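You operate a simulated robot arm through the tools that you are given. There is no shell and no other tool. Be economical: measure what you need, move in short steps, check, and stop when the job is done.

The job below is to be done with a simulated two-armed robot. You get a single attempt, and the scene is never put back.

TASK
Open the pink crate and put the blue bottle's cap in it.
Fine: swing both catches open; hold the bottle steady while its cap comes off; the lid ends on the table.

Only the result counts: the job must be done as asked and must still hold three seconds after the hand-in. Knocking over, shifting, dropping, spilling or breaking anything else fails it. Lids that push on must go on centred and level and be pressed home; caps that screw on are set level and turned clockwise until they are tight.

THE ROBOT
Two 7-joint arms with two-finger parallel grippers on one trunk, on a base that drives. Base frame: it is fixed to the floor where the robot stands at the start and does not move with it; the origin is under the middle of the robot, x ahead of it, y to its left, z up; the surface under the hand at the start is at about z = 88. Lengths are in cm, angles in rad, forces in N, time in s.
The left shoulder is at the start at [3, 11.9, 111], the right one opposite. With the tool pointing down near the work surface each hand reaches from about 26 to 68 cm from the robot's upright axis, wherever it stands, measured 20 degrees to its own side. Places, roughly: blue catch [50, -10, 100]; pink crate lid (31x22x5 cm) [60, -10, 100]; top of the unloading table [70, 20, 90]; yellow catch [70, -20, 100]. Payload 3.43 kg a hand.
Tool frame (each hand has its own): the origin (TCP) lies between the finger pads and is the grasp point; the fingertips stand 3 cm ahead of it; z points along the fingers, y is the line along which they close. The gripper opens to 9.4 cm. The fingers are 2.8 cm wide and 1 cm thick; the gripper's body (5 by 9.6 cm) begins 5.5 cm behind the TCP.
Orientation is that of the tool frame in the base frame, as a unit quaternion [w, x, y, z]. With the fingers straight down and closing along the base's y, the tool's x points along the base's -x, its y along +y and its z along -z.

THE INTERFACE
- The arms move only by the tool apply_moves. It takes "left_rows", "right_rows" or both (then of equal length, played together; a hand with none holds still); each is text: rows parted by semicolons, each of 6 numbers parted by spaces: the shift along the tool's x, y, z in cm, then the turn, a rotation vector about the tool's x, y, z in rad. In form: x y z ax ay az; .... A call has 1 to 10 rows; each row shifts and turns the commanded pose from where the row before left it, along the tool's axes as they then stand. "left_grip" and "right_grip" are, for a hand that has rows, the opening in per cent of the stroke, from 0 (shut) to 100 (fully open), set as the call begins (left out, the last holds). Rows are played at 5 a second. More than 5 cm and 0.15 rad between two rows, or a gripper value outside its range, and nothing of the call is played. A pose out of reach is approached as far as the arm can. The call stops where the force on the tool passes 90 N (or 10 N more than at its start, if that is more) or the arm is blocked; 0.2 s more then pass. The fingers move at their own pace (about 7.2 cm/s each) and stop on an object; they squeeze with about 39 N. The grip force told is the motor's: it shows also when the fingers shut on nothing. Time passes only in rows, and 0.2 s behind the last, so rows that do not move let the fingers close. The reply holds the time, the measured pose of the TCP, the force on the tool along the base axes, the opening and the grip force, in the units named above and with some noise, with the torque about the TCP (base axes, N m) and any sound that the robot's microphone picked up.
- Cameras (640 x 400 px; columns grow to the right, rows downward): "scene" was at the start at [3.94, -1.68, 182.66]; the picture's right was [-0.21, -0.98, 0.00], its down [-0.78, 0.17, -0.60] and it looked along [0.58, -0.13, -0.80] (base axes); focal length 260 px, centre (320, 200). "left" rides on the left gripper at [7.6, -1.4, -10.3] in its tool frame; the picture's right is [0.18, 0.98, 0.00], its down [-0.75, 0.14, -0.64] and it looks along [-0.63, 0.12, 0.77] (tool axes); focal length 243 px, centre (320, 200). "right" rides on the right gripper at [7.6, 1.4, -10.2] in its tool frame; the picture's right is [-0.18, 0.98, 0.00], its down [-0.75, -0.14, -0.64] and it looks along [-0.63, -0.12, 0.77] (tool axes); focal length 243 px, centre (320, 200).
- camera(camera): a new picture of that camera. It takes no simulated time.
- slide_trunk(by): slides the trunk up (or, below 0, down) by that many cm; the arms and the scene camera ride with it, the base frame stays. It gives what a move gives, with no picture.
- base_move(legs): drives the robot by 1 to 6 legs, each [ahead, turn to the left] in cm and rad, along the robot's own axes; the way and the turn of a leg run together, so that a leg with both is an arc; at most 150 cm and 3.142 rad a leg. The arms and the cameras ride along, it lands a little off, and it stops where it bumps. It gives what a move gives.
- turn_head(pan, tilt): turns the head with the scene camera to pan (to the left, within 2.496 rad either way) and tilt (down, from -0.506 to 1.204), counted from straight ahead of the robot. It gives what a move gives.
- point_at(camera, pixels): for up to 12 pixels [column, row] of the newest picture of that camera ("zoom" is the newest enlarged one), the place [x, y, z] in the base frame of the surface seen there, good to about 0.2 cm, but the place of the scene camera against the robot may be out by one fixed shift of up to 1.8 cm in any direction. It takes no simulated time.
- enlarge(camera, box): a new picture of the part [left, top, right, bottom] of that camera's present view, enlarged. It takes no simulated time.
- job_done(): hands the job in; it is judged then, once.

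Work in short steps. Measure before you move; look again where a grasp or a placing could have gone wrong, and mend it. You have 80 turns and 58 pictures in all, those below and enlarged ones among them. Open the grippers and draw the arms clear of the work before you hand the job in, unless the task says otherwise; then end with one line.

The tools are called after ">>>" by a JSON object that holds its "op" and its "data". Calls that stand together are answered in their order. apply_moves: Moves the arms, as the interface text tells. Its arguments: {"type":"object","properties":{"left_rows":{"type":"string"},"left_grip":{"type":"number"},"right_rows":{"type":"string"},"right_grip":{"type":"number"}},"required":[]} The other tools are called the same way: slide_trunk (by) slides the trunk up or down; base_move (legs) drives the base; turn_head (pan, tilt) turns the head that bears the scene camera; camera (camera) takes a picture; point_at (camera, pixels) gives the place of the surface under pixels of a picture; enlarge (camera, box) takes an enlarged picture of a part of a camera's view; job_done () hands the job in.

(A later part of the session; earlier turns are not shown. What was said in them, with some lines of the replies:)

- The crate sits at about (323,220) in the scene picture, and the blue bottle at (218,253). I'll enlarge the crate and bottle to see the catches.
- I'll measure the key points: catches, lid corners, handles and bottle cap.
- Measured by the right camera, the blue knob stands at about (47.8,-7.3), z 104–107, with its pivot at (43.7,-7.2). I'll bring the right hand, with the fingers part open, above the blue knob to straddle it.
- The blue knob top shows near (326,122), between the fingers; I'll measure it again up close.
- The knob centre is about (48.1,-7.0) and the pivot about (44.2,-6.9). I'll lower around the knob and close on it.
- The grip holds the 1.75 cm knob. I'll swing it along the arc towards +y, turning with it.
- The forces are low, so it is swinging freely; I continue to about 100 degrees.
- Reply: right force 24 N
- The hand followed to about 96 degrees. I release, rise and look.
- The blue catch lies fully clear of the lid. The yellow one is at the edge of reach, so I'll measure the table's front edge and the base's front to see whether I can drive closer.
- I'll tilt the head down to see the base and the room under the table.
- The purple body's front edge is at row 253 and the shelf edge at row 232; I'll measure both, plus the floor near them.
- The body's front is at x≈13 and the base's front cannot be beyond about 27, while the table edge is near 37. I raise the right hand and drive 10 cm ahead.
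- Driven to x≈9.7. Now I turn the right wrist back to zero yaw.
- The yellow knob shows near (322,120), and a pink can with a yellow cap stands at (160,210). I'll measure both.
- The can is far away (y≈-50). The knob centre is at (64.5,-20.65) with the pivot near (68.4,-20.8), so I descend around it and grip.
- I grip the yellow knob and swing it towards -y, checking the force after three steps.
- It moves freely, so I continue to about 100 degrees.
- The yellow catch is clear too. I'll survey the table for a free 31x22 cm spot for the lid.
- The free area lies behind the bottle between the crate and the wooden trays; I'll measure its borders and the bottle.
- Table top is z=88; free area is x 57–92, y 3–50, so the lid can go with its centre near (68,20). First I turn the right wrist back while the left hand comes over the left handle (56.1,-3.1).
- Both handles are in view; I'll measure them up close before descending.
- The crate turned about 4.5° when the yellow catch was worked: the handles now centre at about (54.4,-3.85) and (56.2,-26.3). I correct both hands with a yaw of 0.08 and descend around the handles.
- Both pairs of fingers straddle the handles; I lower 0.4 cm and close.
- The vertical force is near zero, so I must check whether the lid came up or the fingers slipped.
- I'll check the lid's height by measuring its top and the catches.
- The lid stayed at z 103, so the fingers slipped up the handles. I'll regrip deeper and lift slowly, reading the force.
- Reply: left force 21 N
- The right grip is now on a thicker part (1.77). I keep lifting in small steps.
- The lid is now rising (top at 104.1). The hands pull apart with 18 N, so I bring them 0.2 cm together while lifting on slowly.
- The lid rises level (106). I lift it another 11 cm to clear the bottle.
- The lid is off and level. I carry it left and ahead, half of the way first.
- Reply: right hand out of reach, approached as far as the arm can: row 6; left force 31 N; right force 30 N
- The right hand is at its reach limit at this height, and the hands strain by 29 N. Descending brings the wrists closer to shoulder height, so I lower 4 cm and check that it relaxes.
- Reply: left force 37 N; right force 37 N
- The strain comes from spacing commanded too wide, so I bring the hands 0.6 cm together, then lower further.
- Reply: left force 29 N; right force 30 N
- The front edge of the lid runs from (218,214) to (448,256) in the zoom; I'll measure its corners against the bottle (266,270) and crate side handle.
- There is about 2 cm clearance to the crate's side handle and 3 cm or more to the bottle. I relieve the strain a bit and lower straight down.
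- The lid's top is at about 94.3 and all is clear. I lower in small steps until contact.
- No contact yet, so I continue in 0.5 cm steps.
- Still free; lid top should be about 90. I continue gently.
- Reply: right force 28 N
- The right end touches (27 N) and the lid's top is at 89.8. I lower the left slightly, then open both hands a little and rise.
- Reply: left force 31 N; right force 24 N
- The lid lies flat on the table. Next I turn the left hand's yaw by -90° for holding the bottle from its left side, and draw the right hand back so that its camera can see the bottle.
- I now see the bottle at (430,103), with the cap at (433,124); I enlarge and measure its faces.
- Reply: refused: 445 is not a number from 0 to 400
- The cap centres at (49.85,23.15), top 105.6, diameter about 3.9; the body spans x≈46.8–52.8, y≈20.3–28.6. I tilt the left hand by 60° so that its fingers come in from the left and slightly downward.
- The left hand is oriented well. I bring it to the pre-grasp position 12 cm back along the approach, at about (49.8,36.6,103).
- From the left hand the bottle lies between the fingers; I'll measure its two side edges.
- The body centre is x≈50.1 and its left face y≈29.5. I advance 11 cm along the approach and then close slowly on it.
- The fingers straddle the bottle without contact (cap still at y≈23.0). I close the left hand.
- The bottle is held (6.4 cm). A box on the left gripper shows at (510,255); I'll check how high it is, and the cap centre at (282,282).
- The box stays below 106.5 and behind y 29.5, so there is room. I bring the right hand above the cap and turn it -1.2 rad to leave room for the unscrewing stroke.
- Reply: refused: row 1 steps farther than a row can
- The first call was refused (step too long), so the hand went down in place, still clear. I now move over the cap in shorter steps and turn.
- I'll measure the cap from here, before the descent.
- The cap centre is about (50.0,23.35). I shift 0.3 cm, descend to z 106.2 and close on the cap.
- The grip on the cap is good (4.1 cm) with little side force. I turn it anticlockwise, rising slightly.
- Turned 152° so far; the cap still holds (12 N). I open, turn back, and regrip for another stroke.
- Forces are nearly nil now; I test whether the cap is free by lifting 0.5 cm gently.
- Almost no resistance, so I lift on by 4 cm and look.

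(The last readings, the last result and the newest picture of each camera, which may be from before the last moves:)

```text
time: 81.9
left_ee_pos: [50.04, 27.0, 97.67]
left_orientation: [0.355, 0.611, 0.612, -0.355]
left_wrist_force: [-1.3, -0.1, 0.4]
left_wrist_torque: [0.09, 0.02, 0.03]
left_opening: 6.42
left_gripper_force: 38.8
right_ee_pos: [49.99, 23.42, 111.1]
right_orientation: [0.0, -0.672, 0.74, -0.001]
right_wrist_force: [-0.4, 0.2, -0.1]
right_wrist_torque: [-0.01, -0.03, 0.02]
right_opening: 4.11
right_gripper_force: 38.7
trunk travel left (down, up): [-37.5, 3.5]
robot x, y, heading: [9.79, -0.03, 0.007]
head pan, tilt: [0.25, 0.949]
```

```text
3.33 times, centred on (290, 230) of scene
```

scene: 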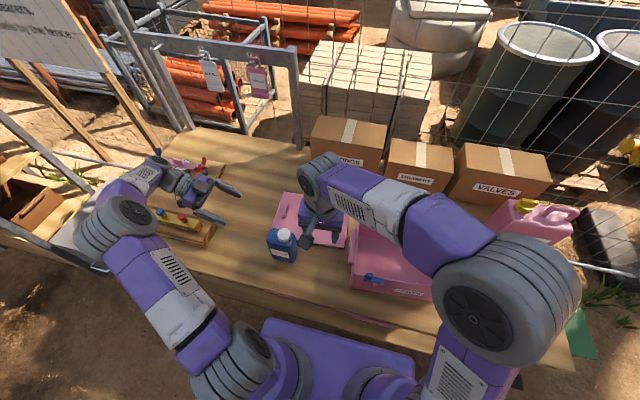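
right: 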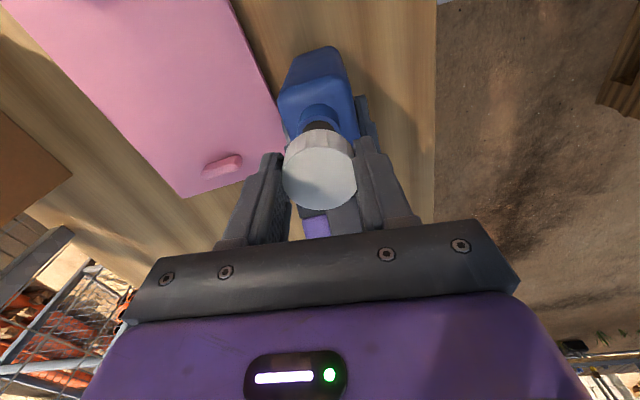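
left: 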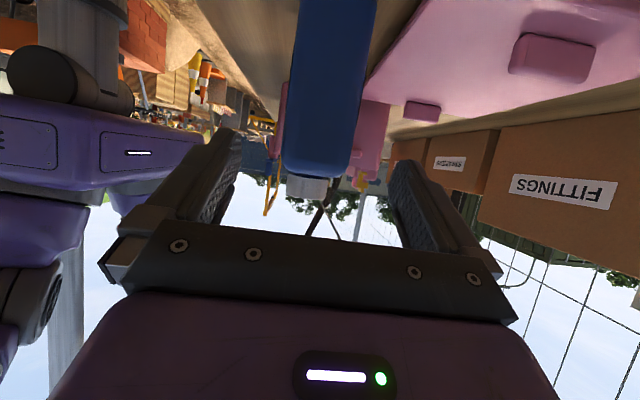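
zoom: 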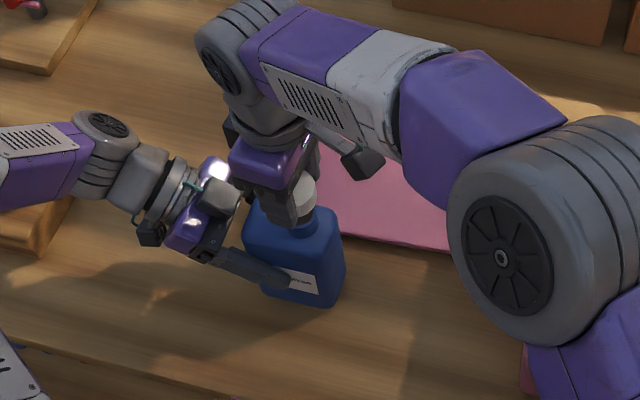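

The cap is off and in the right hand. I raise it and carry it above the crate's middle, about (55.3,-15).

>>> {"op": "apply_moves", "data": {"right_rows": "0 0 -3 0 0 0; 0 0 -4 0 0 0; 0 0 -4 0 0 0; 0 0 0 0 0 0"}}

>>> {"op": "apply_moves", "data": {"right_rows": "3.77 -0.9 0 0 0 0; 3.77 -0.9 0 0 0 0; 3.77 -0.9 0 0 0 0; 3.77 -0.9 0 0 0 0; 3.77 -0.9 0 0 0 0; 3.77 -0.9 0 0 0 0; 3.77 -0.9 0 0 0 0; 3.77 -0.9 0 0 0 0; 3.77 -0.9 0 0 0 0; 3.77 -0.9 0 0 0 0"}}

>>> {"op": "camera", "data": {"camera": "scene"}}

```text
time: 82.9
left_ee_pos: [50.06, 26.95, 97.5]
left_orientation: [0.354, 0.612, 0.613, -0.354]
left_wrist_force: [-1.0, -0.5, -0.1]
left_wrist_torque: [0.14, 0.0, 0.04]
left_opening: 6.41
left_gripper_force: 39.6
right_ee_pos: [49.92, 23.63, 122.4]
right_orientation: [0.0, -0.673, 0.74, 0.0]
right_wrist_force: [0.2, 0.0, 0.0]
right_wrist_torque: [-0.01, -0.02, 0.0]
right_opening: 4.08
right_gripper_force: 39.2
trunk travel left (down, up): [-37.5, 3.5]
robot x, y, heading: [9.88, -0.05, 0.007]
head pan, tilt: [0.25, 0.949]
```

```text
time: 85.1
left_ee_pos: [50.03, 26.89, 97.65]
left_orientation: [0.355, 0.611, 0.613, -0.353]
left_wrist_force: [0.5, -1.0, 0.7]
left_wrist_torque: [0.07, -0.05, -0.02]
left_opening: 6.4
left_gripper_force: 38.6
right_ee_pos: [55.22, -15.31, 122.24]
right_orientation: [0.0, -0.673, 0.74, -0.001]
right_wrist_force: [-0.3, -0.5, -0.4]
right_wrist_torque: [0.02, 0.04, 0.02]
right_opening: 4.13
right_gripper_force: 39.1
trunk travel left (down, up): [-37.5, 3.5]
robot x, y, heading: [9.65, -0.05, 0.003]
head pan, tilt: [0.25, 0.949]
```

```text
13 pictures are left
```

scene: 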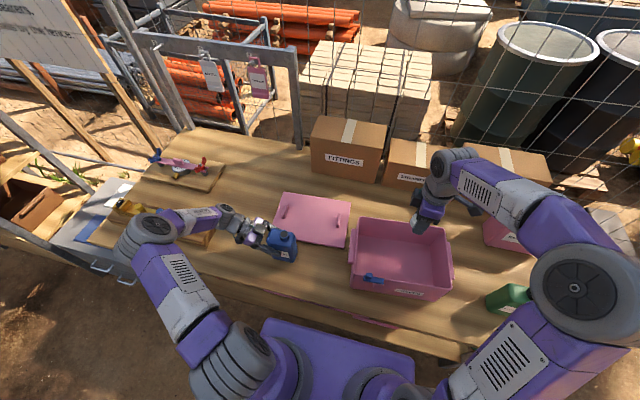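

I check the crate's walls from the right hand before lowering.

>>> {"op": "camera", "data": {"camera": "right"}}

>>> {"op": "point_at", "data": {"camera": "scene", "pixels": [[405, 262], [365, 222], [352, 255], [445, 235], [450, 275], [400, 283], [385, 250]]}}

```text
12 pictures are left
```

right: 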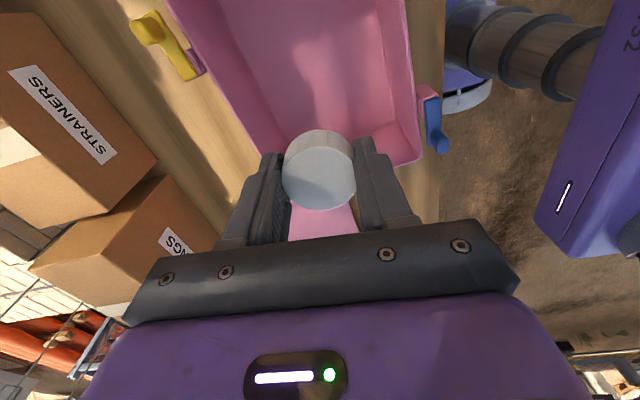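

```text
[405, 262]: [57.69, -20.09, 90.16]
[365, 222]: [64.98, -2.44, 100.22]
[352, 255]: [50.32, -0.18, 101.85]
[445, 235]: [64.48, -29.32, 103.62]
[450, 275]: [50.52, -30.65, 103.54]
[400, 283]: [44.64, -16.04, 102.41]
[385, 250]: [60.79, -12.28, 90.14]
```

The interior spans x≈46–65, y≈-29…-2 with its floor at z≈88.6, and the hand is over its middle. I lower the cap to just above the floor.

>>> {"op": "apply_moves", "data": {"right_rows": "0 0 4 0 0 0; 0 0 4 0 0 0; 0 0 4 0 0 0; 0 0 4 0 0 0; 0 0 4 0 0 0; 0 0 4 0 0 0; 0 0 3 0 0 0; 0 0 1.5 0 0 0; 0 0 0.7 0 0 0; 0 0 0 0 0 0"}}

```text
time: 87.3
left_ee_pos: [50.05, 27.02, 97.6]
left_orientation: [0.355, 0.611, 0.613, -0.354]
left_wrist_force: [-0.3, -0.6, -0.9]
left_wrist_torque: [0.13, 0.05, 0.02]
left_opening: 6.43
left_gripper_force: 38.8
right_ee_pos: [55.23, -15.13, 92.97]
right_orientation: [0.001, -0.673, 0.74, -0.001]
right_wrist_force: [0.6, -0.3, 0.1]
right_wrist_torque: [-0.01, -0.03, 0.03]
right_opening: 4.11
right_gripper_force: 38.5
trunk travel left (down, up): [-37.5, 3.5]
robot x, y, heading: [9.93, 0.06, 0.003]
head pan, tilt: [0.25, 0.949]
```

I lower 0.7 cm more, release the cap, and draw the hand straight up; the left hand opens and backs out along its approach.

>>> {"op": "apply_moves", "data": {"right_rows": "0 0 0.4 0 0 0; 0 0 0.3 0 0 0; 0 0 0 0 0 0"}}

>>> {"op": "apply_moves", "data": {"right_rows": "0 0 0 0 0 0; 0 0 0 0 0 0; 0 0 -2 0 0 0; 0 0 -4 0 0 0; 0 0 -5 0 0 0; 0 0 -5 0 0 0; 0 0 -5 0 0 0; 0 0 -5 0 0 0; 0 0 -5 0 0 0; 0 0 -3 0 0 0", "right_grip": 65, "left_rows": "0 0 0 0 0 0; 0 0 0 0 0 0; 0 0 0 0 0 0; 0 0 0 0 0 0; 0 0 -1 0 0 0; 0 0 -2 0 0 0; 0 0 -3 0 0 0; 0 0 -3 0 0 0; 0 0 -3 0 0 0; 0 0 -3 0 0 0", "left_grip": 100}}

>>> {"op": "camera", "data": {"camera": "scene"}}

>>> {"op": "camera", "data": {"camera": "right"}}

```text
time: 88.1
left_ee_pos: [50.04, 26.87, 97.65]
left_orientation: [0.355, 0.611, 0.613, -0.353]
left_wrist_force: [-0.1, -1.6, -0.6]
left_wrist_torque: [0.09, 0.03, -0.01]
left_opening: 6.42
left_gripper_force: 39.0
right_ee_pos: [55.3, -15.1, 92.29]
right_orientation: [0.0, -0.672, 0.74, -0.001]
right_wrist_force: [-0.2, 0.2, -0.1]
right_wrist_torque: [0.02, 0.0, 0.01]
right_opening: 4.11
right_gripper_force: 39.7
trunk travel left (down, up): [-37.5, 3.5]
robot x, y, heading: [9.65, 0.27, 0.001]
head pan, tilt: [0.25, 0.949]
```

```text
time: 90.3
left_ee_pos: [49.95, 40.17, 105.05]
left_orientation: [0.355, 0.611, 0.613, -0.353]
left_wrist_force: [0.4, -0.2, 0.3]
left_wrist_torque: [0.01, -0.03, 0.01]
left_opening: 9.4
left_gripper_force: 0.1
right_ee_pos: [55.17, -15.21, 126.26]
right_orientation: [0.0, -0.673, 0.74, 0.0]
right_wrist_force: [0.2, 0.4, 0.1]
right_wrist_torque: [0.03, -0.02, 0.03]
right_opening: 6.1
right_gripper_force: 0.1
trunk travel left (down, up): [-37.5, 3.5]
robot x, y, heading: [9.58, 0.46, 0.009]
head pan, tilt: [0.25, 0.949]
```

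```text
11 pictures are left
```

scene: 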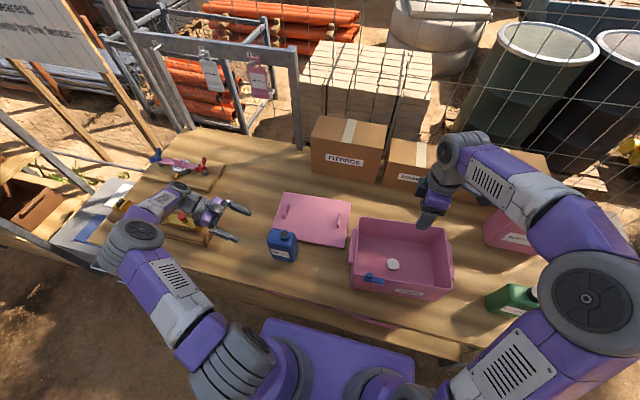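

```text
10 pictures are left
```

right: 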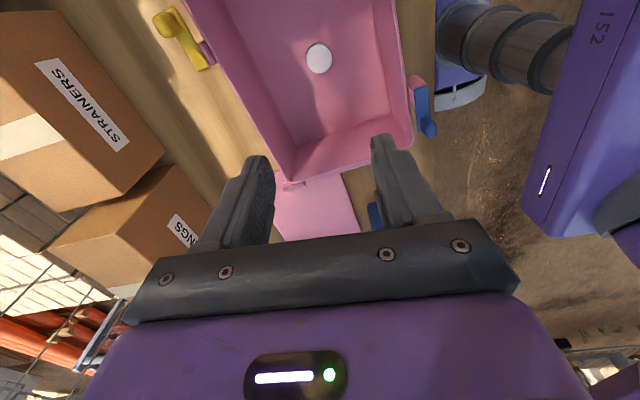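

The cap lies in the crate, the bottle stands open, and the lid lies flat on the table. I draw both arms farther up and clear.

>>> {"op": "apply_moves", "data": {"right_rows": "0 0 -2 0 0 0; 0 0 -2 0 0 0; 0 0 -2 0 0 0; 0 0 -2 0 0 0; 0 0 0 0 0 0", "left_rows": "-2.6 0 -1.5 0 0 0; -2.6 0 -1.5 0 0 0; -2.6 0 -1.5 0 0 0; -2.6 0 -1.5 0 0 0; 0 0 0 0 0 0"}}

>>> {"op": "enlarge", "data": {"camera": "scene", "box": [100, 140, 580, 330]}}

```text
time: 91.5
left_ee_pos: [49.96, 40.04, 117.15]
left_orientation: [0.354, 0.612, 0.613, -0.354]
left_wrist_force: [0.2, -0.9, 0.0]
left_wrist_torque: [-0.01, -0.03, 0.01]
left_opening: 9.39
left_gripper_force: 0.2
right_ee_pos: [55.33, -15.16, 134.22]
right_orientation: [0.0, -0.673, 0.74, 0.0]
right_wrist_force: [-0.3, -0.6, 0.8]
right_wrist_torque: [0.0, 0.0, 0.0]
right_opening: 6.1
right_gripper_force: 0.0
trunk travel left (down, up): [-37.5, 3.5]
robot x, y, heading: [10.17, 0.38, 0.004]
head pan, tilt: [0.25, 0.949]
```

```text
1.33 times, centred on (340, 235) of scene
```

zoom: 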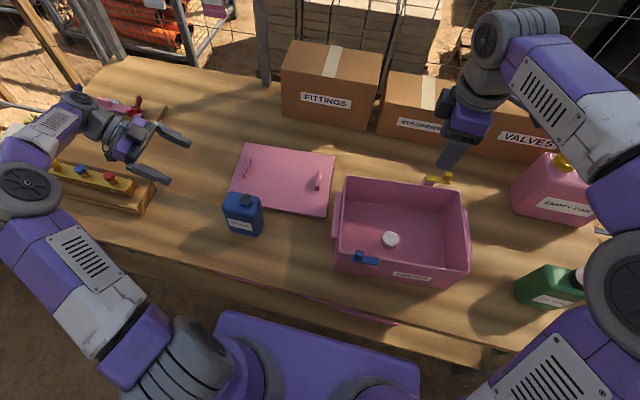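

Everything is in place: both catches are open, the cap is in the crate, the lid is on the table, and the arms are clear. I hand the job in.

>>> {"op": "job_done", "data": {}}

```text
The job is handed in.
```

I handed the job in: both catches on the pink crate are swung open, the lid lies flat on the table, and the blue bottle's cap is inside the crate. The bottle stands upright and open, and both arms are drawn clear. The crate turned about 4.5° on the table while I was opening the catches, and I left it that way.
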